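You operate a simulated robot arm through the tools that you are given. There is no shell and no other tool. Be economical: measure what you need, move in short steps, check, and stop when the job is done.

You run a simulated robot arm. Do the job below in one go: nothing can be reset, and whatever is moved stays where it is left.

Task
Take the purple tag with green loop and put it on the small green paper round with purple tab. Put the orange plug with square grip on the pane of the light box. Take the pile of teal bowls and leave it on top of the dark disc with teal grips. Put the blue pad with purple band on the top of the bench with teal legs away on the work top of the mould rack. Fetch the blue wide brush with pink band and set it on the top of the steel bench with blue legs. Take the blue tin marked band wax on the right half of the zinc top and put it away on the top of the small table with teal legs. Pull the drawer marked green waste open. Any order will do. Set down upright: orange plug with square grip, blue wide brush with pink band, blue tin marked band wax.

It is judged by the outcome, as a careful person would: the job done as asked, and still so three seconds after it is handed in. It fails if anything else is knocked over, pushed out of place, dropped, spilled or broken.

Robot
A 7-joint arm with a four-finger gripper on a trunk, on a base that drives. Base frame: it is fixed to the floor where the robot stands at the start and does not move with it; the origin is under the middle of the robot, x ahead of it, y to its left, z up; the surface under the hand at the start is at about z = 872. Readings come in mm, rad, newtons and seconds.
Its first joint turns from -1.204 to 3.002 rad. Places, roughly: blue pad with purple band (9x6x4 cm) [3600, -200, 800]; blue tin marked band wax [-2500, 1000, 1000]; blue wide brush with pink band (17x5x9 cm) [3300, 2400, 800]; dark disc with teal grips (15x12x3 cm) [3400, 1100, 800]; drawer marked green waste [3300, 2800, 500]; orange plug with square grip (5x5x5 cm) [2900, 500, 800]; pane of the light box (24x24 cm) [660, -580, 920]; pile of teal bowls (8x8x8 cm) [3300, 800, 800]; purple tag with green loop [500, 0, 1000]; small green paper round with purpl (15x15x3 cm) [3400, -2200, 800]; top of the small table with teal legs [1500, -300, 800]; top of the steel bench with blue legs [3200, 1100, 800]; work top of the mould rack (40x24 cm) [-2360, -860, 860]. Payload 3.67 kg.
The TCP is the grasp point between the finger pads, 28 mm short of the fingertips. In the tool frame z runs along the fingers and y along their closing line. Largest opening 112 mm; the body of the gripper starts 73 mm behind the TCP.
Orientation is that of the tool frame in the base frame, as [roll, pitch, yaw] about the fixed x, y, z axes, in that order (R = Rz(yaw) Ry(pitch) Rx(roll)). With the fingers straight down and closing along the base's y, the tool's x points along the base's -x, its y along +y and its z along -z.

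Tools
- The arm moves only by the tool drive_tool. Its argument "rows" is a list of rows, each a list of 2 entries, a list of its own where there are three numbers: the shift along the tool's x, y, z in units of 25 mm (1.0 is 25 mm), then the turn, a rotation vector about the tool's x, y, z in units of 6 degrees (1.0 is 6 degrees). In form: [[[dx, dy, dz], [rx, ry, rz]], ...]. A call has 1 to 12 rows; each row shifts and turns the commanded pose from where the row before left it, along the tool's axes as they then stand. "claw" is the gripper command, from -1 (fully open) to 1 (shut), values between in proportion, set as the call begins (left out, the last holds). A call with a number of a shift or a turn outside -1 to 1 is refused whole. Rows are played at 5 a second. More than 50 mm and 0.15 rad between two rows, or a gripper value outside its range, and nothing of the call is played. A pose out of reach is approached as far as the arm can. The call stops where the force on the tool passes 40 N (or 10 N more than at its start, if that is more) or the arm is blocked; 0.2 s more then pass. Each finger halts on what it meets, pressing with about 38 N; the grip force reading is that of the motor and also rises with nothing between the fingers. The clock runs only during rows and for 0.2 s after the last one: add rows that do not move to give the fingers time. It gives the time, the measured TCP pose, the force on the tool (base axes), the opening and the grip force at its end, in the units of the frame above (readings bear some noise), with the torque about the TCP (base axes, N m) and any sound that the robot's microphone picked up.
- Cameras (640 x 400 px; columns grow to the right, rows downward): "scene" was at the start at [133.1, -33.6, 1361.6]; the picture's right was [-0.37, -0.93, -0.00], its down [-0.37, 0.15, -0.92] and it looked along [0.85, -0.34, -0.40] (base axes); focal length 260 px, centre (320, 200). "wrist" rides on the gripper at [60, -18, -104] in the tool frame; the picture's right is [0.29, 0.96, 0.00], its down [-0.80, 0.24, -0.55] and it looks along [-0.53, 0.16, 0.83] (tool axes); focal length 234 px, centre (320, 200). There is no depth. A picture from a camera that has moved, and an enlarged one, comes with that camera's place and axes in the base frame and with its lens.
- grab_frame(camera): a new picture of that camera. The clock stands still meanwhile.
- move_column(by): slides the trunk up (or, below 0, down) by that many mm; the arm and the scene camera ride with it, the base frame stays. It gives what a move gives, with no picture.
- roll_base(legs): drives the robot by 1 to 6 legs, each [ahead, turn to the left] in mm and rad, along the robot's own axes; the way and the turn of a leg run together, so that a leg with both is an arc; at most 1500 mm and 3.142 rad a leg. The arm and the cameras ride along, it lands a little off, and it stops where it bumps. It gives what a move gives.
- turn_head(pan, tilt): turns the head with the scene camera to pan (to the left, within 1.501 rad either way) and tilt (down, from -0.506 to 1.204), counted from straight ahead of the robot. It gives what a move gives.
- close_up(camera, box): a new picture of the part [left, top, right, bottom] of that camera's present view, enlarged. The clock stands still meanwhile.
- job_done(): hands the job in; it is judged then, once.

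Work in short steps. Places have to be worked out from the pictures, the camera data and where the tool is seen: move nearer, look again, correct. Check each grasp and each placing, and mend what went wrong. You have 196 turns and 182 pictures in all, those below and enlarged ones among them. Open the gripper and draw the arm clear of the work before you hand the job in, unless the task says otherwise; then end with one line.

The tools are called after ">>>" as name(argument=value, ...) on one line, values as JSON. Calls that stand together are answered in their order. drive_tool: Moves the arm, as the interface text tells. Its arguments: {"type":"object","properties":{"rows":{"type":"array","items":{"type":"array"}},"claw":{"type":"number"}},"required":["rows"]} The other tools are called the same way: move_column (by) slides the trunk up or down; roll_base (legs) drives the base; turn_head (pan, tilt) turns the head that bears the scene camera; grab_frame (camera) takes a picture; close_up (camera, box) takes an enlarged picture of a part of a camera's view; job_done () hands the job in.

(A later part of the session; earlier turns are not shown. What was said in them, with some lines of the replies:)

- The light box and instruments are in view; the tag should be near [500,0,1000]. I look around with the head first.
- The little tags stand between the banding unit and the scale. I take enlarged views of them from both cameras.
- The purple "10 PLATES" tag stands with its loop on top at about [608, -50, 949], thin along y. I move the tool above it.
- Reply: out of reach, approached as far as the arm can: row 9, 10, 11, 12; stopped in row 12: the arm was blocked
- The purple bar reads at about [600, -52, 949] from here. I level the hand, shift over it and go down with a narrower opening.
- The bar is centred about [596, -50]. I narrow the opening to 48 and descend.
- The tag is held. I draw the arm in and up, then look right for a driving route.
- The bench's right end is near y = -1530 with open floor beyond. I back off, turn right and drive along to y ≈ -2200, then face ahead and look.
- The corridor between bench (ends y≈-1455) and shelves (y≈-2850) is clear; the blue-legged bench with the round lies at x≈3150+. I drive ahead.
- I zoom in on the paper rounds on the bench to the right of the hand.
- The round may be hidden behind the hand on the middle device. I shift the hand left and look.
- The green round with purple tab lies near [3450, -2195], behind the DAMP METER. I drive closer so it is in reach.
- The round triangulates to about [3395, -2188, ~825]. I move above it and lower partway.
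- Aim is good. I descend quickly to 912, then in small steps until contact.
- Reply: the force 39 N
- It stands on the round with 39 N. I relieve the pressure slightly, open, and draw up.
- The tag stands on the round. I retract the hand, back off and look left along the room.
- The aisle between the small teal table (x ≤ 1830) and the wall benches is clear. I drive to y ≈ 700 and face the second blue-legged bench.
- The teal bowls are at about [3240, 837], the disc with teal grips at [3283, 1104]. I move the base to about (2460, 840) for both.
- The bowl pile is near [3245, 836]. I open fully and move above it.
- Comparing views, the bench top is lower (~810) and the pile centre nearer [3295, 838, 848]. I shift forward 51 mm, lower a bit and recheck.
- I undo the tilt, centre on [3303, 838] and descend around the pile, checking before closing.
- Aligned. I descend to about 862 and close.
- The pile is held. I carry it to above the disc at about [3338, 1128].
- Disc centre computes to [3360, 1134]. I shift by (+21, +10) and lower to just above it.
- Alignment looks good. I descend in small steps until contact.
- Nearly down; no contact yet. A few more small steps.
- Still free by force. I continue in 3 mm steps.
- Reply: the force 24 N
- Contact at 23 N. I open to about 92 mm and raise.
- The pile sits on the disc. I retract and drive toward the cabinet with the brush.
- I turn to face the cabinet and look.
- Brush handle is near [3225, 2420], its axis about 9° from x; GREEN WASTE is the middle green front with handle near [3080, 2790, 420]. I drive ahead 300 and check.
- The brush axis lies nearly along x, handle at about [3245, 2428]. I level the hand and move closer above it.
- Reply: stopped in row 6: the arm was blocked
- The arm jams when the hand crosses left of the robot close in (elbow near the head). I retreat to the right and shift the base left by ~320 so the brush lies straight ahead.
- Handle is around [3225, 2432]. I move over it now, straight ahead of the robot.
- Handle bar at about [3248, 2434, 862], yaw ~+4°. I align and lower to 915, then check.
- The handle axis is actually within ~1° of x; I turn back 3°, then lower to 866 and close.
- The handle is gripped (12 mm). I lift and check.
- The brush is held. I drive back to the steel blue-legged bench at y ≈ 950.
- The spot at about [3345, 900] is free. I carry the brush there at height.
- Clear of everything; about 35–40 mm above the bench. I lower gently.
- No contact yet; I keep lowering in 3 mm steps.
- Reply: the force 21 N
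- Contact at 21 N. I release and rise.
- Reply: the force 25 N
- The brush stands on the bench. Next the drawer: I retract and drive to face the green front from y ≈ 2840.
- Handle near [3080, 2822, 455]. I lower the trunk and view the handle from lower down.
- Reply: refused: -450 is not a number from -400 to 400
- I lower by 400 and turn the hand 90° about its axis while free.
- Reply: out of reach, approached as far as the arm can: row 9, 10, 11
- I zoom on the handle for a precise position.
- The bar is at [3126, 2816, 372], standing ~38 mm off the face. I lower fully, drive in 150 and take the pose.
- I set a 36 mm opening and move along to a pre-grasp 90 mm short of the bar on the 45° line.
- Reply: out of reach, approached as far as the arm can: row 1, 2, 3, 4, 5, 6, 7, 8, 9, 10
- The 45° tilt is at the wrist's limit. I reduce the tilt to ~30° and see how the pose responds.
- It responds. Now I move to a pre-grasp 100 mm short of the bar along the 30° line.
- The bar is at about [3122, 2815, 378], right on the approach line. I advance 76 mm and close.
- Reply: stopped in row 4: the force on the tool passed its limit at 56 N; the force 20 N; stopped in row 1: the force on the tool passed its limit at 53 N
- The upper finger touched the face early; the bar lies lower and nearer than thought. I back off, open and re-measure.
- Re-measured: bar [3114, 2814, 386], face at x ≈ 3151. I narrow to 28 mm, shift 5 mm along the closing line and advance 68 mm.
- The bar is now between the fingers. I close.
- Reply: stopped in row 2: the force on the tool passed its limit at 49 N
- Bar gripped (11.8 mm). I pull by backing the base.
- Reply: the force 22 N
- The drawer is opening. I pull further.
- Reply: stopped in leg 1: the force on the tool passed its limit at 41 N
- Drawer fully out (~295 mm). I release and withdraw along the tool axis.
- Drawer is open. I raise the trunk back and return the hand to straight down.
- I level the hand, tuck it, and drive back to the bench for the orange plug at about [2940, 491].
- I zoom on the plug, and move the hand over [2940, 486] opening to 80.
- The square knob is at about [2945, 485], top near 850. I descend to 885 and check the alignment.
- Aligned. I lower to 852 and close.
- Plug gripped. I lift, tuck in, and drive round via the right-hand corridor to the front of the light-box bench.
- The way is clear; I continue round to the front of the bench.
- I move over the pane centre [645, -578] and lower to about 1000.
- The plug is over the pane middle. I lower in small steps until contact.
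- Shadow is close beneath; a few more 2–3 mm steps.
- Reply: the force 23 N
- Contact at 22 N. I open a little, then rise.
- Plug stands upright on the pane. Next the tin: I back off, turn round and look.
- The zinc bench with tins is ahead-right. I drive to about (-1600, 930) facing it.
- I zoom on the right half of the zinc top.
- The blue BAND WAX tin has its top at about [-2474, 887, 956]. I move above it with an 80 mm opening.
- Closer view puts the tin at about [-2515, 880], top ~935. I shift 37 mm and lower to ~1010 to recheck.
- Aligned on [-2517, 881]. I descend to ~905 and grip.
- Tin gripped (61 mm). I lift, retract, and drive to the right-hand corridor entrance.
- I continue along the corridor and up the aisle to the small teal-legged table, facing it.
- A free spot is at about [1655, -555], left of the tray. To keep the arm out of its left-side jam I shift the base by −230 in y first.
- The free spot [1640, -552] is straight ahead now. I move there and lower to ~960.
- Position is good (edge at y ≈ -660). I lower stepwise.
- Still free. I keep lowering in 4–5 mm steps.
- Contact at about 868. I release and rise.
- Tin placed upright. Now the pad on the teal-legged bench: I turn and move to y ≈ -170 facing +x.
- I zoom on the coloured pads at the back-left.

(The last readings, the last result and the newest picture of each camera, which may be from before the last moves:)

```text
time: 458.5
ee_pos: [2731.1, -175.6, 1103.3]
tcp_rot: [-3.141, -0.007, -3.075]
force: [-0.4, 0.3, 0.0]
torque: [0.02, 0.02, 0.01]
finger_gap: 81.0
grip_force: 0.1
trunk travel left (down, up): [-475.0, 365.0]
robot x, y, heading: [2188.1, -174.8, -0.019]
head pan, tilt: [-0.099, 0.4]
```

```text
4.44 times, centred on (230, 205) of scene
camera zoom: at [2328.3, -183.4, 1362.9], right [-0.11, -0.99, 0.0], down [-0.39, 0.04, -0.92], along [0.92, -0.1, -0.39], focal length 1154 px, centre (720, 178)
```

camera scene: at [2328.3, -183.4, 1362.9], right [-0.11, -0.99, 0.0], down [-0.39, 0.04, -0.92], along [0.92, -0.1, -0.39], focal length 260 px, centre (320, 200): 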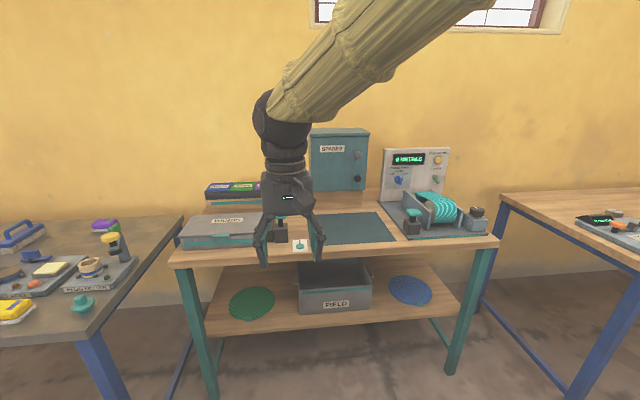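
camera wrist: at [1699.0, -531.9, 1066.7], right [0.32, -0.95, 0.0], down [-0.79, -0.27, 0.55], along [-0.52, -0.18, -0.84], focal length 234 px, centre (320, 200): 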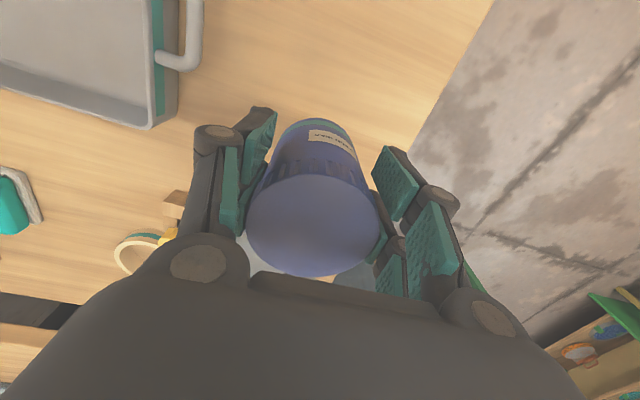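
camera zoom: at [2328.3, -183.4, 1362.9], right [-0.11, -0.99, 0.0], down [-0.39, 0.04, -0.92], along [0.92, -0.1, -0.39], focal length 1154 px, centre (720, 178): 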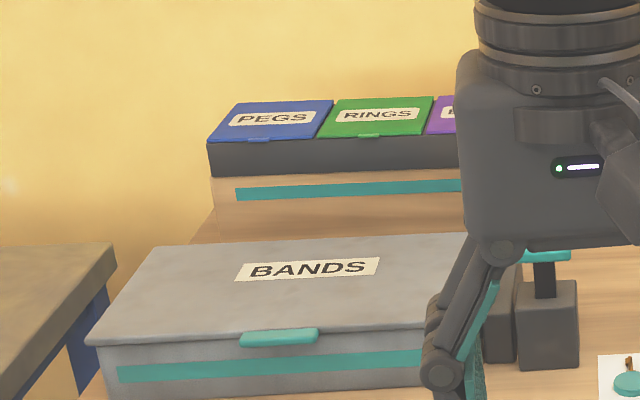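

The pad should be hidden behind the hand. I move the hand to the right and look again.

>>> drive_tool(rows=[[[0, -1, 0], [0, 0, -0.6]], [[0, -1, 0], [0, 0, 0]], [[0, -1, 0], [0, 0, 0]], [[0, -1, 0], [0, 0, 0]], [[0, -1, 0], [0, 0, 0]], [[0, -1, 0], [0, 0, 0]], [[0, -1, 0], [0, 0, 0]], [[0, -1, 0], [0, 0, 0]], [[0, -1, 0], [0, 0, 0]], [[0, -1, 0], [0, 0, 0]]])

>>> close_up(camera="scene", box=[230, 130, 430, 260])

```text
time: 460.7
ee_pos: [2762.0, -426.2, 1101.4]
tcp_rot: [3.141, -0.007, -3.01]
force: [1.3, -0.5, 0.2]
torque: [0.05, -0.02, 0.01]
finger_gap: 81.1
grip_force: 0.1
trunk travel left (down, up): [-475.0, 365.0]
robot x, y, heading: [2187.6, -171.6, -0.018]
head pan, tilt: [-0.099, 0.4]
```

```text
3.08 times, centred on (330, 195) of scene
camera zoom: at [2328.5, -185.2, 1363.0], right [-0.11, -0.99, 0.0], down [-0.39, 0.04, -0.92], along [0.92, -0.1, -0.39], focal length 799 px, centre (289, 215)
```

zoom: 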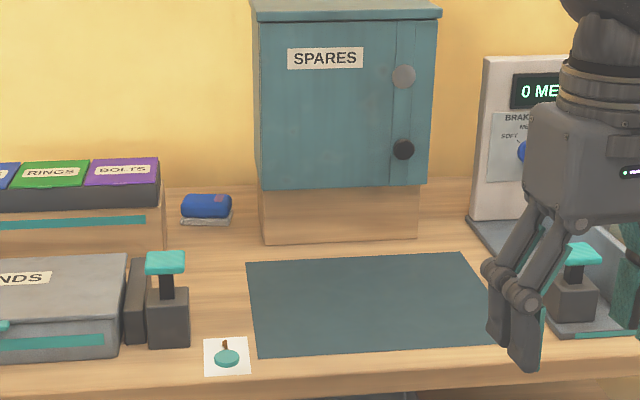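

The blue pad sits at about [3650, -183], in a pocket between the box tray (edge y≈-110) and the SPARES cabinet (y≈-273). I will reach in with a forward-tilted hand, closing along y. First drive in 500.

>>> roll_base(legs=[[510, 0.015]])

>>> drive_tool(rows=[[[0, 0.9, 0], [0, -1, -0.4]], [[0, 0.9, 0], [0, -1, -0.4]], [[0, 0.9, 0], [0, -1, -0.4]], [[0, 0.9, 0], [0, -1, 0]], [[0, 0.9, 0], [0, -1, 0]], [[0, 0.9, 0], [0, -1, 0]], [[0, 0.9, 0], [0, 0, 0]], [[0, 0.9, 0], [0, 0, 0]], [[0, 0.9, 0], [0, 0, 0]], [[0, 0.9, 0], [0, 0, 0]]], claw=-1)

>>> grab_frame(camera="wrist")

>>> grab_frame(camera="scene")

```text
time: 463.7
ee_pos: [3274.6, -421.5, 1102.6]
tcp_rot: [-3.141, -0.008, -3.002]
force: [0.1, -0.1, 0.0]
torque: [0.02, 0.01, 0.01]
finger_gap: 81.2
grip_force: 0.1
trunk travel left (down, up): [-475.0, 365.0]
robot x, y, heading: [2701.5, -179.5, -0.001]
head pan, tilt: [-0.099, 0.4]
```

```text
time: 465.9
ee_pos: [3220.6, -204.2, 1099.8]
tcp_rot: [-3.118, 0.622, -2.862]
force: [0.8, 0.0, 0.3]
torque: [-0.04, 0.01, 0.0]
finger_gap: 111.8
grip_force: 0.1
trunk travel left (down, up): [-475.0, 365.0]
robot x, y, heading: [2703.1, -175.4, -0.0]
head pan, tilt: [-0.099, 0.4]
```

```text
55 pictures are left
camera wrist: at [3119.3, -248.2, 1150.1], right [-0.48, 0.86, -0.19], down [0.25, 0.33, 0.91], along [0.84, 0.39, -0.37], focal length 234 px, centre (320, 200)
```

wrist: 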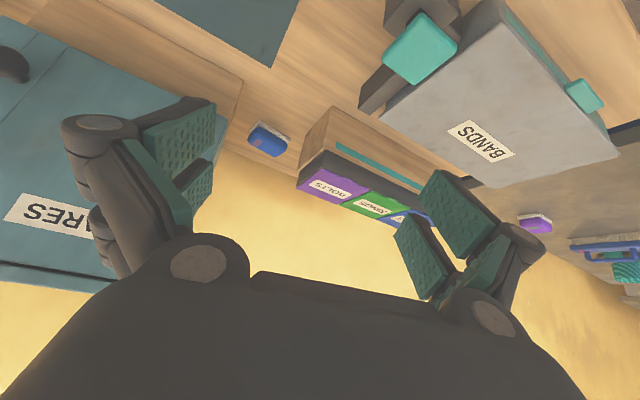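

```text
54 pictures are left
camera scene: at [2839.1, -185.2, 1363.0], right [-0.1, -0.99, 0.0], down [-0.39, 0.04, -0.92], along [0.92, -0.09, -0.39], focal length 260 px, centre (320, 200)
```

scene: 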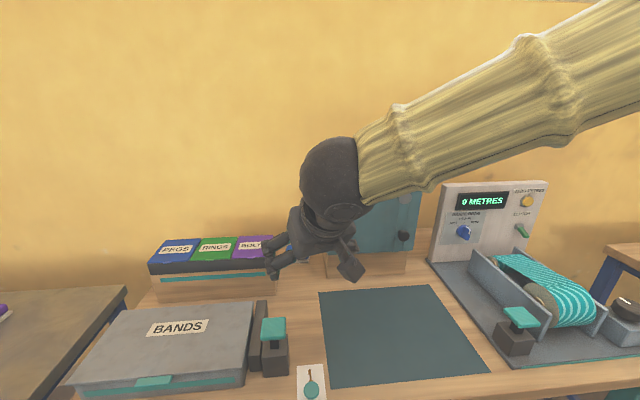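

Yaw drifted the wrong way by my turn. I correct it to square and move the tilted hand toward [3475, -187, 1005].

>>> drive_tool(rows=[[[0, 0, 0], [0.445, 0, 0.723]], [[0, 0, 0], [0.445, 0, 0.723]], [[0, 0, 0], [0.445, 0, 0.723]], [[-0.66, 0.075, 1], [0, 0, 0]], [[-0.66, 0.075, 1], [0, 0, 0]], [[-0.66, 0.075, 1], [0, 0, 0]], [[-0.66, 0.075, 1], [0, 0, 0]], [[-0.66, 0.075, 1], [0, 0, 0]], [[-0.66, 0.075, 1], [0, 0, 0]], [[-0.66, 0.075, 1], [0, 0, 0]], [[-0.66, 0.075, 1], [0, 0, 0]]])

>>> grab_frame(camera="wrist")

>>> grab_frame(camera="scene")

```text
time: 468.3
ee_pos: [3445.4, -189.5, 1014.4]
tcp_rot: [3.14, 0.623, 3.141]
force: [-0.1, 0.7, 0.7]
torque: [-0.01, -0.02, -0.03]
finger_gap: 112.0
grip_force: 0.1
trunk travel left (down, up): [-475.0, 365.0]
robot x, y, heading: [2704.0, -180.8, -0.006]
head pan, tilt: [-0.099, 0.4]
```

```text
53 pictures are left
camera wrist: at [3336.4, -206.1, 1063.8], right [-0.23, 0.96, -0.17], down [0.32, 0.24, 0.92], along [0.92, 0.16, -0.37], focal length 234 px, centre (320, 200)
```

wrist: 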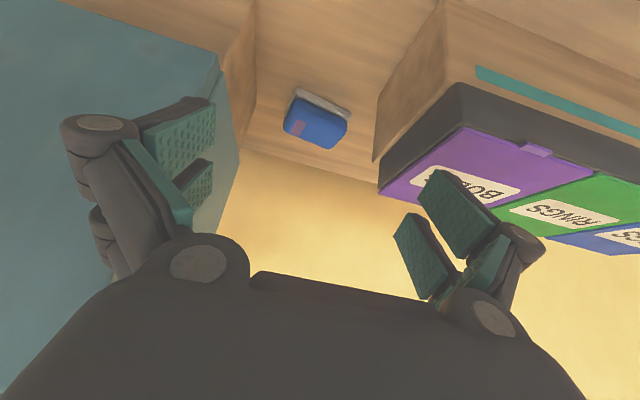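

```text
52 pictures are left
camera scene: at [2840.1, -185.6, 1362.9], right [-0.1, -0.99, 0.0], down [-0.39, 0.04, -0.92], along [0.92, -0.09, -0.39], focal length 260 px, centre (320, 200)
```

scene: 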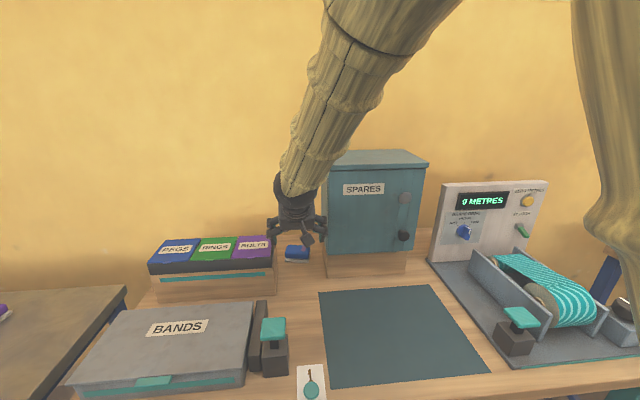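

The pad is at about [3612, -185, 842], centred between the fingers. I advance 150 mm along the tool axis and check.

>>> drive_tool(rows=[[[-0.22, 0.03, 1], [0, 0, 0]], [[-0.22, 0.03, 1], [0, 0, 0]], [[-0.22, 0.03, 1], [0, 0, 0]], [[-0.22, 0.03, 1], [0, 0, 0]], [[-0.22, 0.03, 1], [0, 0, 0]], [[-0.22, 0, 1], [0, 0, 0]]])

>>> grab_frame(camera="wrist")

>>> close_up(camera="scene", box=[230, 170, 390, 290])

```text
time: 469.7
ee_pos: [3563.6, -192.2, 921.1]
tcp_rot: [3.108, 0.63, 3.104]
force: [0.0, -0.2, 0.0]
torque: [0.01, 0.0, -0.01]
finger_gap: 112.1
grip_force: 0.1
trunk travel left (down, up): [-475.0, 365.0]
robot x, y, heading: [2700.5, -176.5, 0.005]
head pan, tilt: [-0.099, 0.4]
```

```text
51 pictures are left
camera wrist: at [3453.7, -209.0, 970.3], right [-0.22, 0.97, -0.14], down [0.32, 0.21, 0.92], along [0.92, 0.15, -0.36], focal length 234 px, centre (320, 200)
```

wrist: 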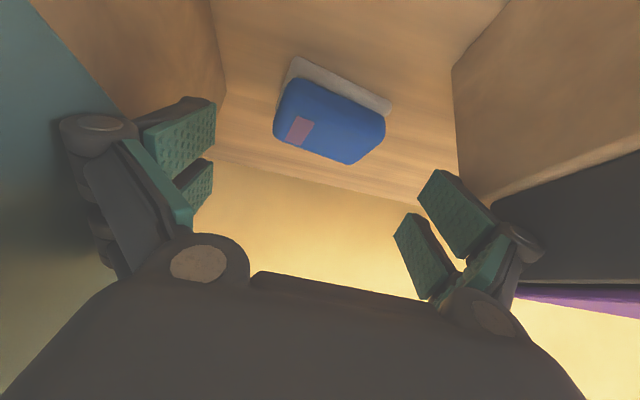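

```text
3.33 times, centred on (310, 230) of scene
camera zoom: at [2840.7, -185.6, 1362.7], right [-0.1, -0.99, 0.0], down [-0.39, 0.04, -0.92], along [0.92, -0.09, -0.39], focal length 866 px, centre (353, 100)
```

zoom: 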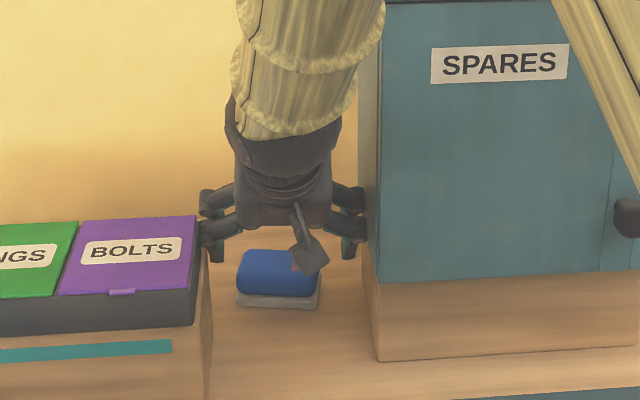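

The knuckles are close to both sides (span ≈159 vs gap ≈173). I back off, tilt further forward (~52°) so the knuckles stay outside the pocket, and plan to take the pad's front half with a 102 mm opening.

>>> drive_tool(rows=[[[0.2, 0, -1], [0, 0, 0]], [[0.2, 0, -1], [0.16, 0, -0.17]], [[0.2, 0, -1], [0.15, 0, -0.17]], [[0, 0, -0.5], [0, -0.8, 0]], [[0, 0, 0], [0, -0.8, 0]], [[0, 0, 0], [0, -0.8, 0]]], claw=-0.82)

>>> grab_frame(camera="wrist")

```text
time: 471.1
ee_pos: [3506.2, -208.2, 986.5]
tcp_rot: [3.08, 0.867, 3.062]
force: [12.1, 19.5, -1.4]
torque: [-0.47, 0.31, 0.4]
finger_gap: 87.7
grip_force: 0.0
trunk travel left (down, up): [-475.0, 365.0]
robot x, y, heading: [2697.1, -175.8, 0.001]
head pan, tilt: [-0.099, 0.4]
```

```text
49 pictures are left
camera wrist: at [3387.2, -221.9, 1007.9], right [-0.16, 0.97, -0.18], down [0.1, 0.2, 0.98], along [0.98, 0.13, -0.13], focal length 234 px, centre (320, 200)
```

wrist: 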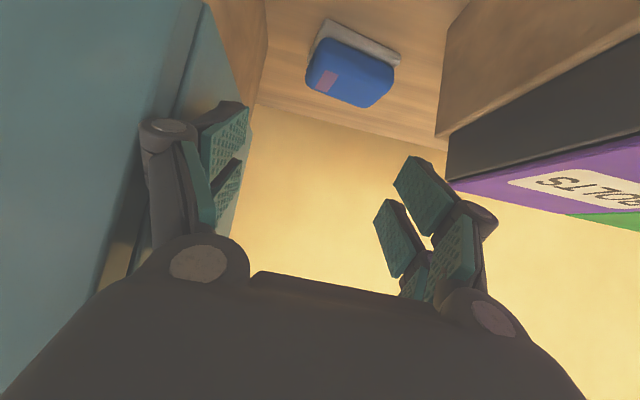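

The hand grazes the cabinet (y drifted to -208). I back out and shift left.

>>> drive_tool(rows=[[[0, 0.6, -0.5], [0, 0, 0]], [[0, 0.3, -1], [0, 0, 0]], [[0, 0, -1], [0, 0, 0]], [[0, 0, -1], [0, 0, 0]]])

>>> grab_frame(camera="scene")

```text
time: 472.1
ee_pos: [3432.8, -172.6, 1032.7]
tcp_rot: [3.059, 0.84, 3.067]
force: [-0.4, -0.1, -0.3]
torque: [0.03, -0.02, -0.02]
finger_gap: 102.1
grip_force: 0.0
trunk travel left (down, up): [-475.0, 365.0]
robot x, y, heading: [2701.1, -178.3, -0.0]
head pan, tilt: [-0.099, 0.4]
```

```text
48 pictures are left
camera scene: at [2836.2, -201.3, 1374.9], right [-0.27, -0.96, 0.0], down [-0.26, 0.07, -0.96], along [0.93, -0.26, -0.27], focal length 260 px, centre (320, 200)
```

scene: 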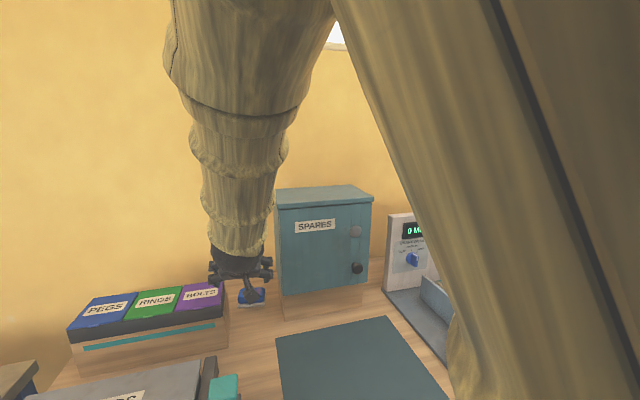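

The arm is pressing against the head in this folded posture, which causes the drift. I back the base 170 mm so the arm works stretched, then square up the hand and re-extend at height.

>>> roll_base(legs=[[-180, 0]])

>>> drive_tool(rows=[[[0, 0, 0], [0.25, 0, -0.475]], [[-0.66, 0, 0.75], [0, 0, 0]], [[-0.66, 0, 0.75], [0, 0, 0]], [[-0.66, 0, 0.75], [0, 0, 0]], [[-0.66, 0, 0.75], [0, 0, 0]], [[-0.66, 0, 0.75], [0, 0, 0]], [[-0.66, 0, 0.75], [0, 0, 0]]])

>>> grab_frame(camera="scene")

>>> grab_frame(camera="wrist")

```text
time: 473.6
ee_pos: [3256.1, -172.4, 1037.2]
tcp_rot: [3.06, 0.849, 3.068]
force: [-1.3, -0.1, 0.2]
torque: [-0.01, 0.02, 0.02]
finger_gap: 101.6
grip_force: 0.1
trunk travel left (down, up): [-475.0, 365.0]
robot x, y, heading: [2519.0, -176.0, -0.004]
head pan, tilt: [-0.099, 0.4]
```

```text
time: 475.4
ee_pos: [3415.4, -214.3, 1079.3]
tcp_rot: [2.965, 0.864, 2.962]
force: [0.3, -1.2, -0.3]
torque: [0.01, 0.02, 0.03]
finger_gap: 102.1
grip_force: 0.1
trunk travel left (down, up): [-475.0, 365.0]
robot x, y, heading: [2523.4, -175.8, -0.004]
head pan, tilt: [-0.099, 0.4]
stopped in row 7: the arm was blocked; the commanded pose is now the measured one
```

```text
47 pictures are left
camera scene: at [2660.7, -185.9, 1363.1], right [-0.1, -0.99, 0.0], down [-0.39, 0.04, -0.92], along [0.92, -0.09, -0.39], focal length 260 px, centre (320, 200)
```

scene: 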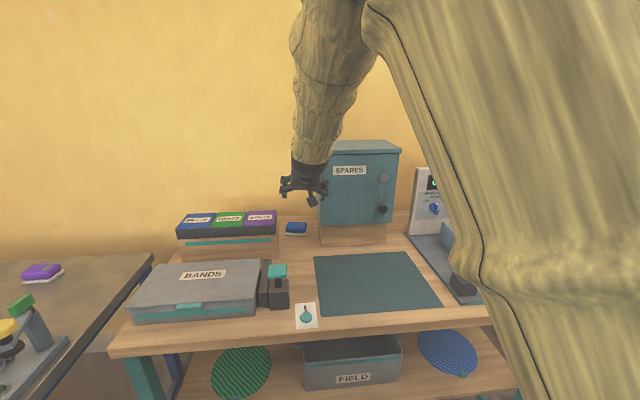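

```text
46 pictures are left
camera wrist: at [3296.8, -228.3, 1098.4], right [-0.14, 0.98, -0.11], down [0.1, 0.12, 0.99], along [0.99, 0.13, -0.11], focal length 234 px, centre (320, 200)
```

wrist: 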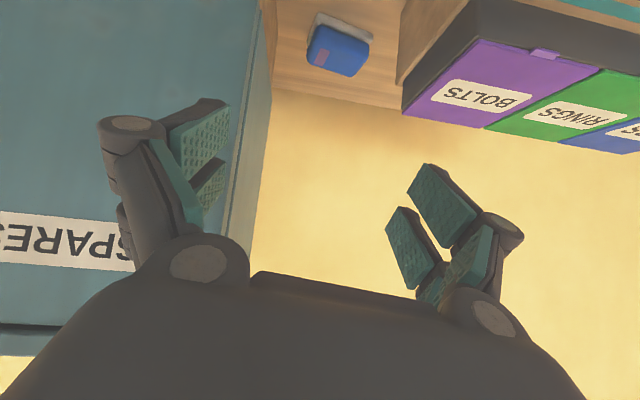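

Tilts above ~35° jam the arm. I change plan: hand nearly vertical, turned 90° so it closes along x (narrow in y), with the base a bit further left. First I undo the tilt.

>>> drive_tool(rows=[[[0, 0.3, 0], [0.19, 0.917, 0]], [[0, 0.3, 0], [0.19, 0.917, 0]], [[0, 0.3, 0], [0.19, 0.917, 0]], [[0, 0.3, 0], [0.19, 0.917, 0]], [[0, 0.3, 0], [0.19, 0.917, 0]], [[0, 0, 0], [0.19, 0.917, 0]], [[0, 0, 0], [0.19, 0.917, 0]], [[0, 0, 0], [0.19, 0.917, 0]], [[0, 0, 0], [0.19, 0.917, 0]]], claw=-0.55)

>>> drive_tool(rows=[[[0, 0, 0], [0, 0, 1]], [[0, 0, 0], [0, 0, 1]], [[0, 0, 0], [0, 0, 1]], [[0, 0, 0], [0, 0, 1]], [[0, 0, 0], [0, 0, 1]], [[0, 0, 0], [0, 0, 1]], [[0, 0, 0], [0, 0, 1]], [[0, 0, 0], [0, 0, 1]], [[0, 0, 0], [0, 0, 1]], [[0, 0, 0], [0, 0, 1]], [[0, 0, 0], [0, 0, 1]], [[0, 0, 0], [0, 0, 1]]])

```text
time: 477.4
ee_pos: [3419.1, -177.1, 1077.9]
tcp_rot: [-3.093, -0.003, 3.024]
force: [-0.1, -1.2, 0.0]
torque: [0.04, 0.04, 0.0]
finger_gap: 86.7
grip_force: 0.1
trunk travel left (down, up): [-475.0, 365.0]
robot x, y, heading: [2523.0, -177.0, 0.001]
head pan, tilt: [-0.099, 0.4]
```

```text
time: 480.2
ee_pos: [3427.1, -211.1, 1090.1]
tcp_rot: [-3.137, -0.005, 1.727]
force: [-0.4, -0.3, 0.6]
torque: [0.01, 0.0, 0.01]
finger_gap: 86.9
grip_force: 0.0
trunk travel left (down, up): [-475.0, 365.0]
robot x, y, heading: [2526.2, -179.1, -0.001]
head pan, tilt: [-0.099, 0.4]
stopped in row 12: the arm was blocked; the commanded pose is now the measured one
```

Yaw stops near 99°, good enough (the pad will align to the fingers). I shift the base left/forward to about (2690, -60).

>>> roll_base(legs=[[0, 0.62], [205, 0], [0, -0.62]])

>>> grab_frame(camera="wrist")

>>> grab_frame(camera="scene")

```text
time: 485.2
ee_pos: [3595.3, -82.9, 1090.0]
tcp_rot: [-3.135, -0.005, 1.734]
force: [0.2, -0.3, 0.1]
torque: [0.02, -0.02, 0.01]
finger_gap: 86.9
grip_force: 0.0
trunk travel left (down, up): [-475.0, 365.0]
robot x, y, heading: [2690.9, -55.5, 0.003]
head pan, tilt: [-0.099, 0.4]
```

```text
45 pictures are left
camera wrist: at [3568.2, -27.5, 1195.0], right [0.9, 0.44, 0.0], down [0.37, -0.75, 0.55], along [0.24, -0.49, -0.84], focal length 234 px, centre (320, 200)
```

wrist: 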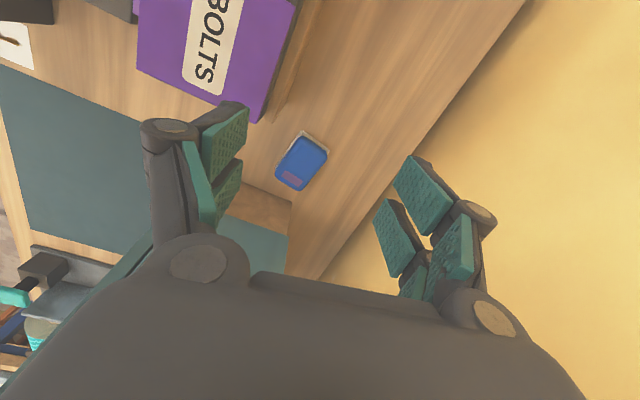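

```text
44 pictures are left
camera scene: at [2829.9, -63.2, 1363.0], right [-0.1, -1.0, 0.0], down [-0.39, 0.04, -0.92], along [0.92, -0.09, -0.39], focal length 260 px, centre (320, 200)
```

scene: 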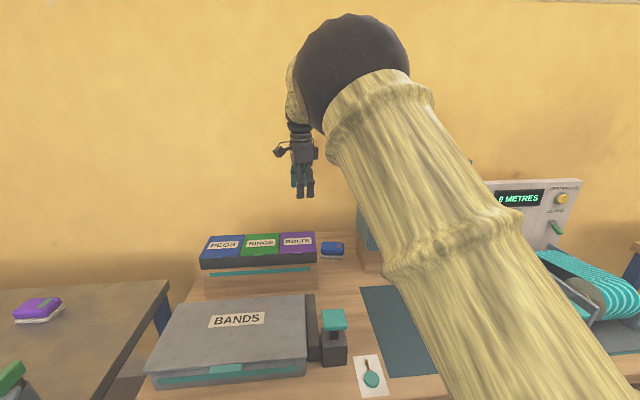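

The pad reads [3608, -182] from here. I move over it (−100 in y) and lower to ~1000, watching the cabinet.

>>> drive_tool(rows=[[[-1, -0.03, 0], [0, 0, 0]], [[-1, -0.03, 0], [0, 0, 0]], [[-1, -0.03, 0], [0, 0, 0]], [[-1, -0.03, 0], [0, 0, 0]], [[0, 0, 1], [0, 0, 0]], [[0, 0, 1], [0, 0, 0]], [[0, 0, 1], [0, 0, 0]]])

>>> grab_frame(camera="wrist")

>>> grab_frame(camera="scene")

```text
time: 486.8
ee_pos: [3608.2, -181.0, 1011.8]
tcp_rot: [-3.134, -0.005, 1.734]
force: [-0.3, 0.8, 1.0]
torque: [-0.01, 0.02, 0.02]
finger_gap: 86.7
grip_force: 0.1
trunk travel left (down, up): [-475.0, 365.0]
robot x, y, heading: [2690.1, -53.6, 0.002]
head pan, tilt: [-0.099, 0.4]
```

```text
43 pictures are left
camera wrist: at [3581.8, -125.2, 1117.7], right [0.9, 0.44, 0.0], down [0.37, -0.75, 0.55], along [0.24, -0.49, -0.84], focal length 234 px, centre (320, 200)
```

wrist: 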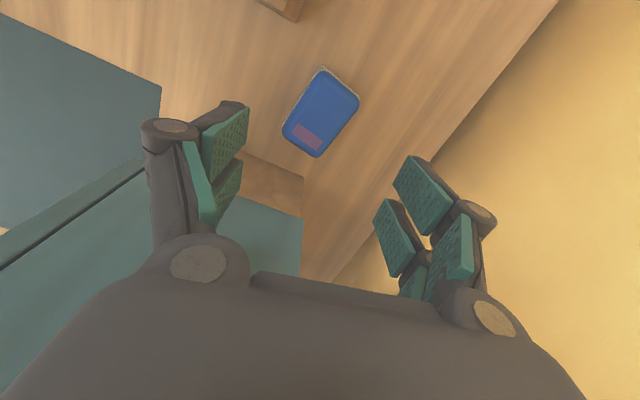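

```text
42 pictures are left
camera scene: at [2830.6, -62.9, 1362.9], right [-0.1, -1.0, 0.0], down [-0.39, 0.04, -0.92], along [0.92, -0.09, -0.39], focal length 260 px, centre (320, 200)
```

scene: 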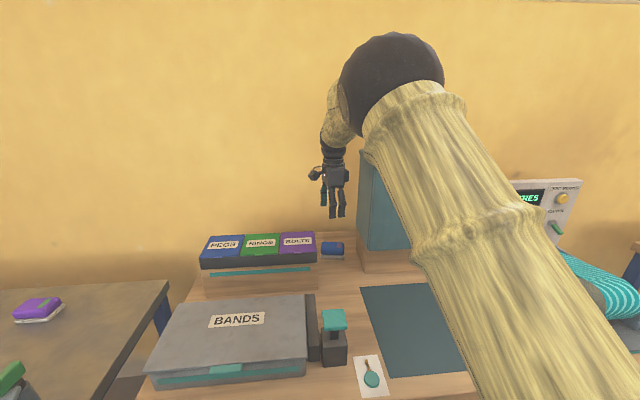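

Centred over the pad. I descend to ~855 in steps.

>>> drive_tool(rows=[[[0, 0, 1], [0, 0, 0]], [[0, 0, 1], [0, 0, 0]], [[0, 0, 1], [0, 0, 0]], [[0, 0, 1], [0, 0, 0]], [[0, 0, 0.8], [0, 0, 0]]])

>>> grab_frame(camera="wrist")

>>> close_up(camera="scene", box=[270, 130, 430, 280])

```text
time: 488.0
ee_pos: [3606.7, -183.8, 893.1]
tcp_rot: [-3.137, -0.005, 1.735]
force: [0.2, -0.9, 0.7]
torque: [-0.03, 0.01, 0.02]
finger_gap: 86.6
grip_force: 0.0
trunk travel left (down, up): [-475.0, 365.0]
robot x, y, heading: [2690.3, -54.5, -0.002]
head pan, tilt: [-0.099, 0.4]
```

```text
41 pictures are left
camera wrist: at [3580.2, -126.9, 998.8], right [0.9, 0.44, 0.0], down [0.37, -0.75, 0.55], along [0.24, -0.49, -0.84], focal length 234 px, centre (320, 200)
```

wrist: 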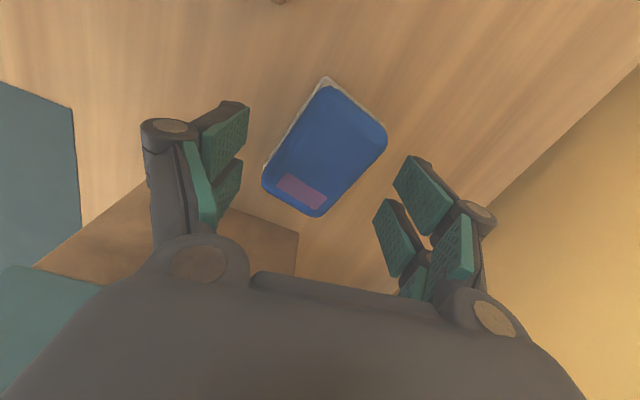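

```text
2.67 times, centred on (350, 205) of scene
camera zoom: at [2830.3, -63.0, 1363.0], right [-0.1, -1.0, 0.0], down [-0.39, 0.04, -0.92], along [0.92, -0.09, -0.39], focal length 692 px, centre (240, 187)
```

zoom: 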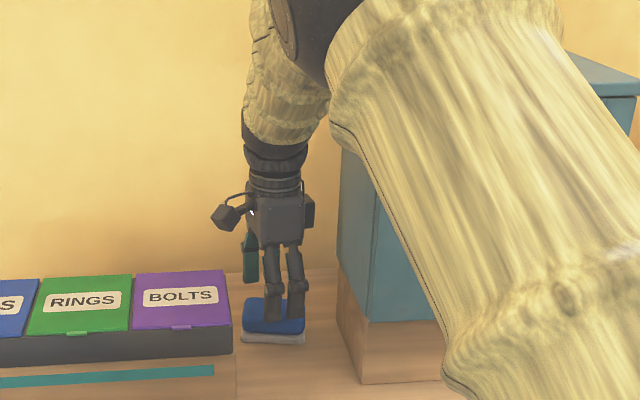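

Clear on both sides. I go down in small steps to ~848.

>>> drive_tool(rows=[[[0, 0, 0.5], [0, 0, 0]], [[0, 0, 0.5], [0, 0, 0]], [[0, 0, 0.4], [0, 0, 0]], [[0, 0, 0.3], [0, 0, 0]], [[0, 0, 0.2], [0, 0, 0]]])

>>> drive_tool(rows=[[[0, 0, 0], [0, 0, 0]], [[0, 0, 0], [0, 0, 0]], [[0, 0, 0], [0, 0, 0]]], claw=1)

>>> grab_frame(camera="wrist")

```text
time: 489.2
ee_pos: [3606.8, -182.4, 846.8]
tcp_rot: [-3.136, -0.005, 1.732]
force: [1.0, 0.9, -0.7]
torque: [0.01, 0.0, 0.0]
finger_gap: 87.1
grip_force: 0.6
trunk travel left (down, up): [-475.0, 365.0]
robot x, y, heading: [2689.0, -54.5, 0.001]
head pan, tilt: [-0.099, 0.4]
```

```text
time: 490.0
ee_pos: [3606.0, -183.3, 847.8]
tcp_rot: [-3.138, -0.005, 1.733]
force: [0.8, 0.8, 6.3]
torque: [-0.16, 0.1, -0.1]
finger_gap: 57.6
grip_force: 37.8
trunk travel left (down, up): [-475.0, 365.0]
robot x, y, heading: [2688.4, -55.2, -0.002]
head pan, tilt: [-0.099, 0.4]
```

```text
39 pictures are left
camera wrist: at [3579.7, -126.3, 952.3], right [0.9, 0.44, 0.0], down [0.37, -0.75, 0.55], along [0.24, -0.49, -0.84], focal length 234 px, centre (320, 200)
```

wrist: 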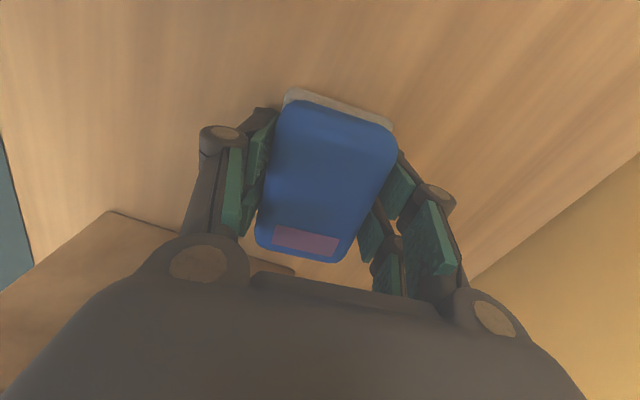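

Pad gripped (57.6 mm). I lift straight up, then draw back.

>>> drive_tool(rows=[[[0, 0, -1], [0, 0, 0]], [[0, 0, -1], [0, 0, 0]], [[0, 0, -1], [0, 0, 0]], [[0, 0, -1], [0, 0, 0]], [[0, 0, -1], [0, 0, 0]], [[0, 0, -1], [0, 0, 0]], [[0, 0, -1], [0, 0, 0]], [[0.3, 0, -1], [0, 0, 0]], [[0.6, 0, -1], [0, 0, 0]], [[0.8, 0, -1], [0, 0, 0]]])

>>> drive_tool(rows=[[[0.4, -1, 0], [0, 0, -0.5]], [[0.4, -1, 0], [0, 0, -0.5]], [[0.2, -1, 0], [0, 0, -0.5]], [[0, -1, 0], [0, 0, -0.5]], [[0, -1, 0], [0, 0, 0]], [[0, -1, 0], [0, 0, 0]], [[0, -1, 0], [0, 0, 0]], [[0, -1, 0], [0, 0, 0]], [[0, -1, 0], [0, 0, 0]], [[0, -1, 0], [0, 0, 0]], [[0, -1, 0], [0, 0, 0]]])

>>> grab_frame(camera="scene")

```text
time: 492.2
ee_pos: [3599.0, -142.3, 1098.3]
tcp_rot: [-3.139, -0.003, 1.733]
force: [-0.1, 0.3, -0.5]
torque: [-0.04, 0.0, -0.02]
finger_gap: 57.2
grip_force: 38.1
trunk travel left (down, up): [-475.0, 365.0]
robot x, y, heading: [2688.8, -55.8, 0.009]
head pan, tilt: [-0.099, 0.4]
```

```text
time: 494.6
ee_pos: [3335.7, -207.0, 1093.8]
tcp_rot: [-3.135, -0.021, 1.939]
force: [0.1, -1.7, -0.6]
torque: [0.04, -0.01, -0.01]
finger_gap: 57.3
grip_force: 38.6
trunk travel left (down, up): [-475.0, 365.0]
robot x, y, heading: [2692.0, -57.1, -0.003]
head pan, tilt: [-0.099, 0.4]
```

```text
38 pictures are left
camera scene: at [2829.2, -69.9, 1365.9], right [-0.16, -0.99, 0.0], down [-0.35, 0.06, -0.93], along [0.92, -0.15, -0.36], focal length 260 px, centre (320, 200)
```

scene: 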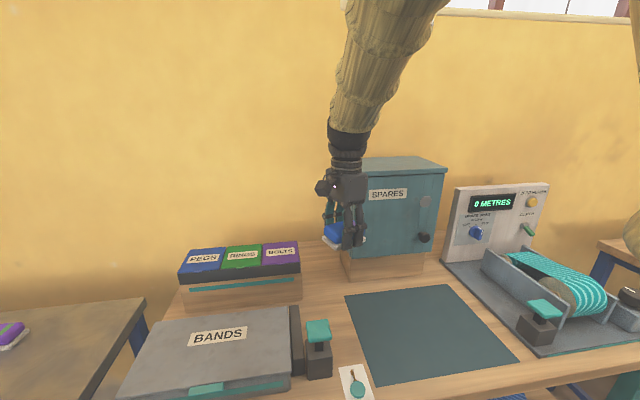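

I back off and turn the hand back to its usual yaw.

>>> roll_base(legs=[[-400, 0]])

>>> drive_tool(rows=[[[0, 0, 0], [0, 0, -0.96]], [[0, 0, 0], [0, 0, -0.96]], [[0, 0, 0], [0, 0, -0.96]], [[0, 0, 0], [0, 0, -0.96]], [[0, 0, 0], [0, 0, -0.96]], [[0, 0, 0], [0, 0, -0.96]], [[0, 0, 0], [0, 0, -0.96]], [[0, 0, 0], [0, 0, -0.96]], [[0, 0, 0], [0, 0, -0.96]], [[0, 0, 0], [0, 0, -0.96]], [[0, 0, 0], [0, 0, -0.96]], [[0, 0, 0], [0, 0, -0.96]]])

>>> roll_base(legs=[[0, -1.62], [1500, 0], [440, 0], [0, -1.522]])

>>> grab_frame(camera="scene")

```text
time: 497.1
ee_pos: [2937.8, -206.2, 1095.0]
tcp_rot: [-3.133, -0.019, 1.941]
force: [-0.7, -1.1, -1.2]
torque: [0.02, -0.04, -0.01]
finger_gap: 57.3
grip_force: 37.8
trunk travel left (down, up): [-475.0, 365.0]
robot x, y, heading: [2292.4, -56.7, 0.002]
head pan, tilt: [-0.099, 0.4]
```

```text
time: 499.7
ee_pos: [2938.8, -206.1, 1094.0]
tcp_rot: [3.125, -0.013, -3.135]
force: [-0.3, 0.0, -0.6]
torque: [0.0, 0.0, -0.01]
finger_gap: 57.0
grip_force: 38.1
trunk travel left (down, up): [-475.0, 365.0]
robot x, y, heading: [2293.0, -50.9, -0.0]
head pan, tilt: [-0.099, 0.4]
```

```text
time: 517.0
ee_pos: [1505.5, -1823.0, 1094.7]
tcp_rot: [3.126, -0.012, -0.006]
force: [-0.4, 1.2, 0.3]
torque: [-0.02, 0.0, -0.02]
finger_gap: 57.3
grip_force: 37.9
trunk travel left (down, up): [-475.0, 365.0]
robot x, y, heading: [2146.8, -1979.0, 3.134]
head pan, tilt: [-0.099, 0.4]
```

```text
37 pictures are left
camera scene: at [2002.7, -1968.1, 1363.0], right [0.11, 0.99, 0.0], down [0.39, -0.04, -0.92], along [-0.92, 0.1, -0.39], focal length 260 px, centre (320, 200)
```

scene: 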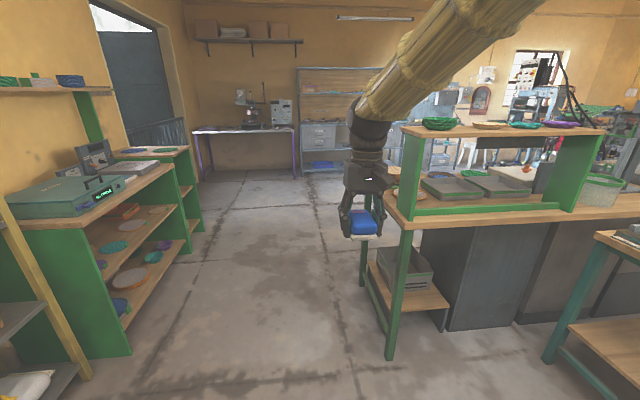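

I continue along the corridor and across to face the mould rack.

>>> roll_base(legs=[[1500, 0], [1050, 0], [0, -0.746], [1500, 0], [70, 0], [0, 0.754]])

>>> turn_head(pan=0.1, tilt=0.5)

>>> grab_frame(camera="scene")

>>> grab_frame(camera="wrist")

```text
time: 541.0
ee_pos: [-2157.2, -684.3, 1092.9]
tcp_rot: [3.127, -0.014, -0.021]
force: [0.5, -0.9, -0.4]
torque: [0.02, -0.01, 0.0]
finger_gap: 57.2
grip_force: 38.2
trunk travel left (down, up): [-475.0, 365.0]
robot x, y, heading: [-1514.9, -850.1, 3.115]
head pan, tilt: [-0.099, 0.4]
```

```text
time: 541.8
ee_pos: [-2156.1, -685.1, 1093.6]
tcp_rot: [3.127, -0.015, -0.02]
force: [-0.1, -0.4, -0.5]
torque: [0.02, -0.02, 0.0]
finger_gap: 57.2
grip_force: 38.1
trunk travel left (down, up): [-475.0, 365.0]
robot x, y, heading: [-1518.3, -857.0, 3.115]
head pan, tilt: [0.099, 0.499]
```

```text
36 pictures are left
camera scene: at [-1659.9, -856.5, 1353.9], right [-0.07, 1.0, 0.0], down [0.48, 0.03, -0.88], along [-0.88, -0.06, -0.48], focal length 260 px, centre (320, 200)
```

scene: 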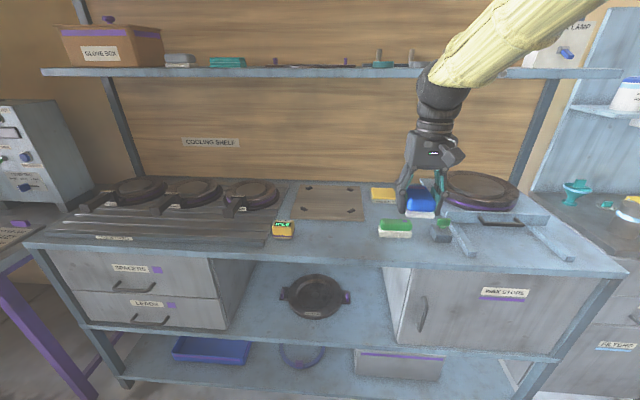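

```text
35 pictures are left
camera wrist: at [-2097.8, -666.0, 1199.5], right [0.27, -0.96, 0.02], down [-0.81, -0.21, 0.55], along [-0.52, -0.16, -0.84], focal length 234 px, centre (320, 200)
```

wrist: 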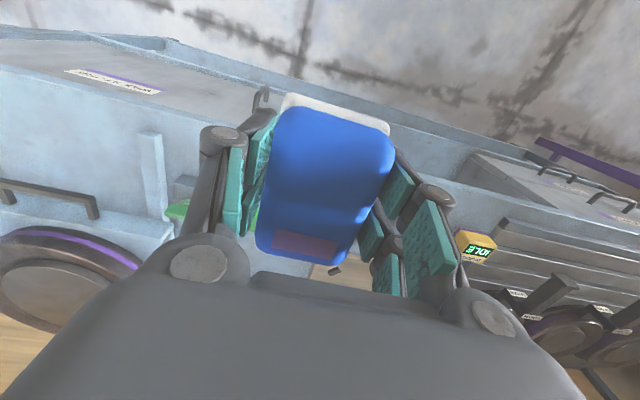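

The work top's free centre is about [-2322, -852]. I carry the pad there and lower to ~960.

>>> drive_tool(rows=[[[-0.95, 0.96, 0], [0.14, 0, 0]], [[-0.95, 0.96, 0], [0, 0, 0]], [[-0.95, 0.96, 0], [0, 0, 0]], [[-0.95, 0.96, 0], [0, 0, 0]], [[-0.95, 0.96, 0], [0, 0, 0]], [[-0.95, 0.96, 0], [0, 0, 0]], [[-0.95, 0.96, 0], [0, 0, 0]], [[0, 0, 1], [0, 0, 0]], [[0, 0, 1], [0, 0, 0]], [[0, 0, 1], [0, 0, 0]], [[0, 0, 1], [0, 0, 0]]])

>>> grab_frame(camera="scene")

>>> grab_frame(camera="wrist")

```text
time: 544.2
ee_pos: [-2325.3, -848.1, 992.0]
tcp_rot: [-3.141, -0.014, -0.022]
force: [-0.3, -0.1, -1.2]
torque: [-0.02, -0.01, -0.01]
finger_gap: 57.3
grip_force: 37.9
trunk travel left (down, up): [-475.0, 365.0]
robot x, y, heading: [-1516.2, -854.1, 3.119]
head pan, tilt: [0.099, 0.499]
```

```text
34 pictures are left
camera scene: at [-1660.5, -856.9, 1353.8], right [-0.07, 1.0, 0.0], down [0.48, 0.04, -0.88], along [-0.88, -0.07, -0.48], focal length 260 px, centre (320, 200)
```

scene: 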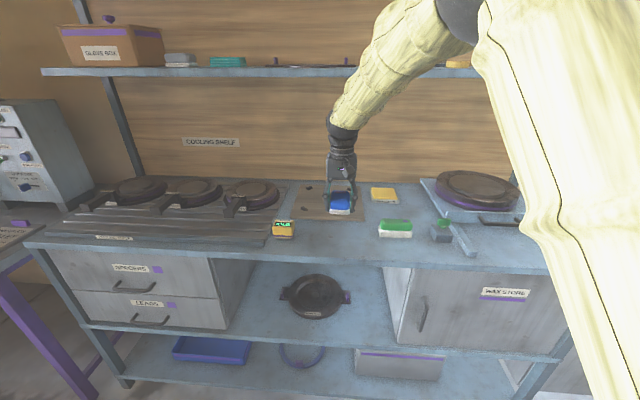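

```text
33 pictures are left
camera wrist: at [-2265.5, -831.9, 1097.0], right [0.27, -0.96, 0.0], down [-0.81, -0.22, 0.54], along [-0.52, -0.15, -0.84], focal length 234 px, centre (320, 200)
```

wrist: 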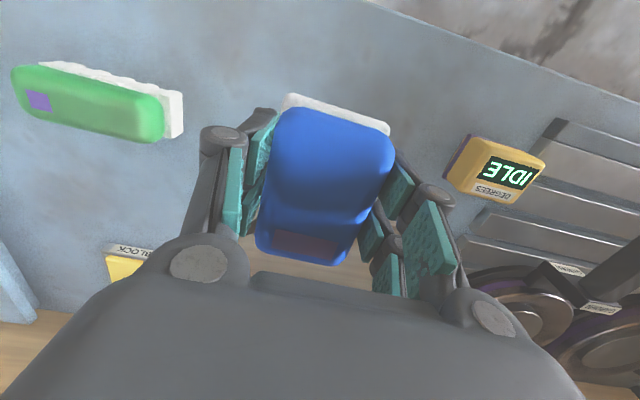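

Clear spot. I lower in steps until contact.

>>> drive_tool(rows=[[[0, 0, 1], [0, 0, 0]], [[0, 0, 1], [0, 0, 0]], [[0, 0, 0.6], [0, 0, 0]], [[0, 0, 0.4], [0, 0, 0]]])

>>> close_up(camera="scene", box=[260, 150, 420, 260])

```text
time: 545.2
ee_pos: [-2325.5, -849.9, 917.3]
tcp_rot: [3.14, -0.012, -0.021]
force: [-0.2, -0.1, -0.5]
torque: [0.02, -0.01, -0.01]
finger_gap: 56.9
grip_force: 38.5
trunk travel left (down, up): [-475.0, 365.0]
robot x, y, heading: [-1518.8, -856.8, 3.117]
head pan, tilt: [0.099, 0.499]
```

```text
3.64 times, centred on (340, 205) of scene
camera zoom: at [-1660.2, -856.8, 1353.8], right [-0.07, 1.0, 0.0], down [0.48, 0.04, -0.88], along [-0.88, -0.07, -0.48], focal length 944 px, centre (247, 182)
```

zoom: 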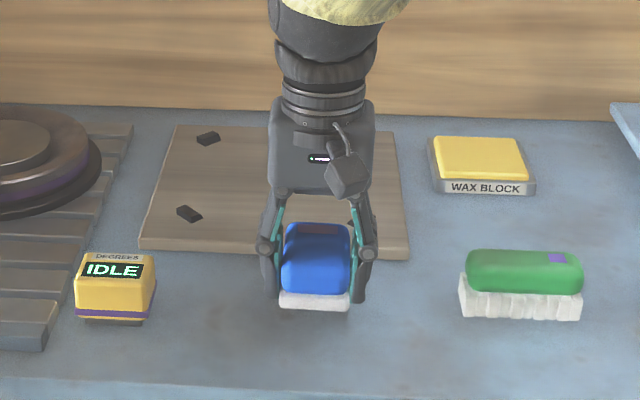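

>>> drive_tool(rows=[[[-0.3, 0, 0.3], [0, 0, 0]], [[0, 0, 0.2], [0, 0, 0]], [[0, 0, 0.15], [0, 0, 0]], [[0, 0, 0.12], [0, 0, 0]]])

>>> close_up(camera="scene", box=[260, 150, 420, 260])

```text
time: 546.2
ee_pos: [-2332.5, -850.0, 898.9]
tcp_rot: [3.139, -0.014, -0.02]
force: [-0.8, -0.1, -1.1]
torque: [-0.02, 0.0, 0.0]
finger_gap: 57.2
grip_force: 38.1
trunk travel left (down, up): [-475.0, 365.0]
robot x, y, heading: [-1517.4, -851.7, 3.12]
head pan, tilt: [0.099, 0.499]
```

```text
3.64 times, centred on (340, 205) of scene
camera zoom: at [-1660.0, -856.8, 1353.9], right [-0.07, 1.0, 0.0], down [0.48, 0.04, -0.88], along [-0.88, -0.07, -0.48], focal length 944 px, centre (247, 182)
```

zoom: 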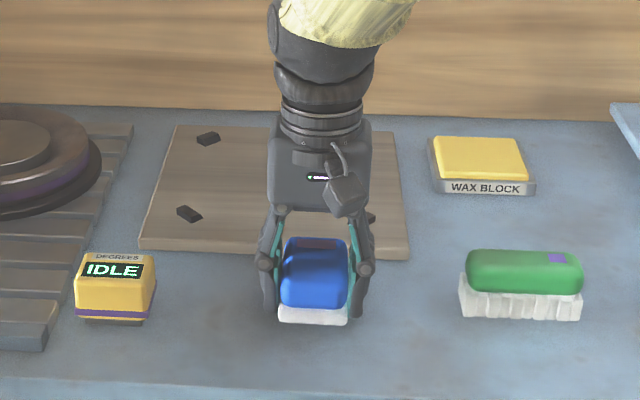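

>>> drive_tool(rows=[[[0, 0, 0.12], [0, 0, 0]], [[0, 0, 0.12], [0, 0, 0]], [[0, 0, 0.1], [0, 0, 0]]])

>>> drive_tool(rows=[[[0, 0, 0.1], [0, 0, 0]], [[0, 0, 0.1], [0, 0, 0]]])

>>> close_up(camera="scene", box=[260, 150, 420, 260])

```text
time: 547.0
ee_pos: [-2330.9, -850.3, 890.5]
tcp_rot: [3.14, -0.014, -0.019]
force: [-0.6, -0.1, 0.1]
torque: [-0.02, 0.02, -0.01]
finger_gap: 57.3
grip_force: 37.8
trunk travel left (down, up): [-475.0, 365.0]
robot x, y, heading: [-1520.5, -854.8, 3.117]
head pan, tilt: [0.099, 0.499]
```

```text
time: 547.6
ee_pos: [-2332.3, -850.5, 887.5]
tcp_rot: [3.141, -0.01, -0.021]
force: [1.7, -1.1, 16.2]
torque: [0.25, 0.75, 0.02]
finger_gap: 57.0
grip_force: 38.6
trunk travel left (down, up): [-475.0, 365.0]
robot x, y, heading: [-1513.8, -851.5, 3.111]
head pan, tilt: [0.099, 0.499]
```

```text
3.64 times, centred on (340, 205) of scene
camera zoom: at [-1658.4, -856.9, 1354.4], right [-0.07, 1.0, 0.0], down [0.48, 0.04, -0.88], along [-0.88, -0.07, -0.48], focal length 944 px, centre (247, 182)
```

zoom: 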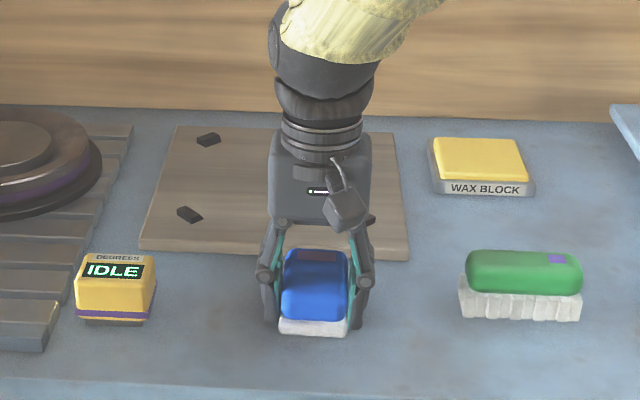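

Contact made. I release, rise and draw back.

>>> drive_tool(rows=[[[0, 0, 0], [0, 0, 0]], [[0, 0, 0], [0, 0, 0]]], claw=-0.5)

>>> drive_tool(rows=[[[0, 0, -0.5], [0, 0, 0]], [[0, 0, -1], [0, 0, 0]], [[0, 0, -1], [0, 0, 0]], [[0, 0, -1], [0, 0, 0]], [[0, 0, -1], [0, 0, 0]], [[0, 0, -1], [0, 0, 0]], [[0, 0, -1], [0, 0, 0]], [[0, 0, -1], [0, 0, 0]], [[1, 0, 0], [0, 0, 0]], [[1, 0, 0], [0, 0, 0]], [[1, 0, 0], [0, 0, 0]], [[1, 0, 0], [0, 0, 0]]])

>>> roll_base(legs=[[-300, 0]])

>>> grab_frame(camera="scene")

```text
time: 548.2
ee_pos: [-2330.8, -850.4, 884.3]
tcp_rot: [3.14, -0.018, -0.021]
force: [0.7, -0.2, 0.7]
torque: [-0.01, 0.0, 0.0]
finger_gap: 84.0
grip_force: 0.1
trunk travel left (down, up): [-475.0, 365.0]
robot x, y, heading: [-1518.2, -852.7, 3.114]
head pan, tilt: [0.099, 0.499]
```

```text
time: 550.8
ee_pos: [-2232.2, -852.6, 1072.8]
tcp_rot: [-3.141, -0.015, -0.021]
force: [0.1, -0.4, 1.1]
torque: [-0.01, -0.01, 0.02]
finger_gap: 84.1
grip_force: 0.0
trunk travel left (down, up): [-475.0, 365.0]
robot x, y, heading: [-1515.4, -852.3, 3.115]
head pan, tilt: [0.099, 0.499]
```

```text
time: 552.8
ee_pos: [-1928.1, -857.5, 1073.3]
tcp_rot: [3.141, -0.014, -0.025]
force: [0.0, 0.1, -0.4]
torque: [-0.02, 0.0, 0.0]
finger_gap: 83.9
grip_force: 0.2
trunk travel left (down, up): [-475.0, 365.0]
robot x, y, heading: [-1212.2, -860.6, 3.113]
head pan, tilt: [0.099, 0.499]
```

```text
29 pictures are left
camera scene: at [-1354.1, -864.6, 1354.0], right [-0.07, 1.0, 0.0], down [0.48, 0.03, -0.88], along [-0.88, -0.06, -0.48], focal length 260 px, centre (320, 200)
```

scene: 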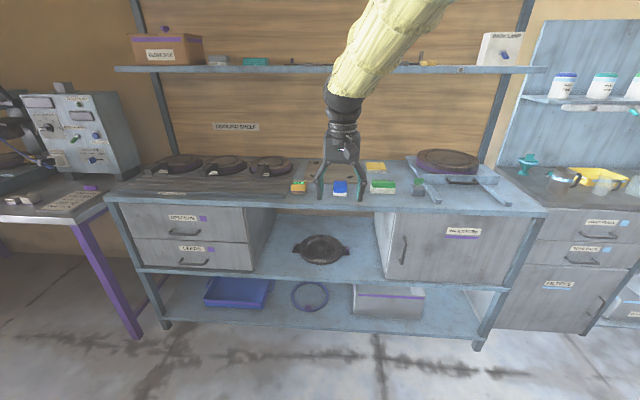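

The pad is on the mould rack's work top, and the gripper is open and clear. All seven jobs were checked when placed, so I hand in.

>>> job_done()

```text
The job is handed in.
```

All seven jobs are done and handed in: the tag, plug, bowls, pad, brush and tin are in their places and the green waste drawer is open. While getting the pad out, the hand pressed against the side of the SPARES cabinet with about 20 N. The cabinet looked unmoved in a later picture, but I did not measure it.
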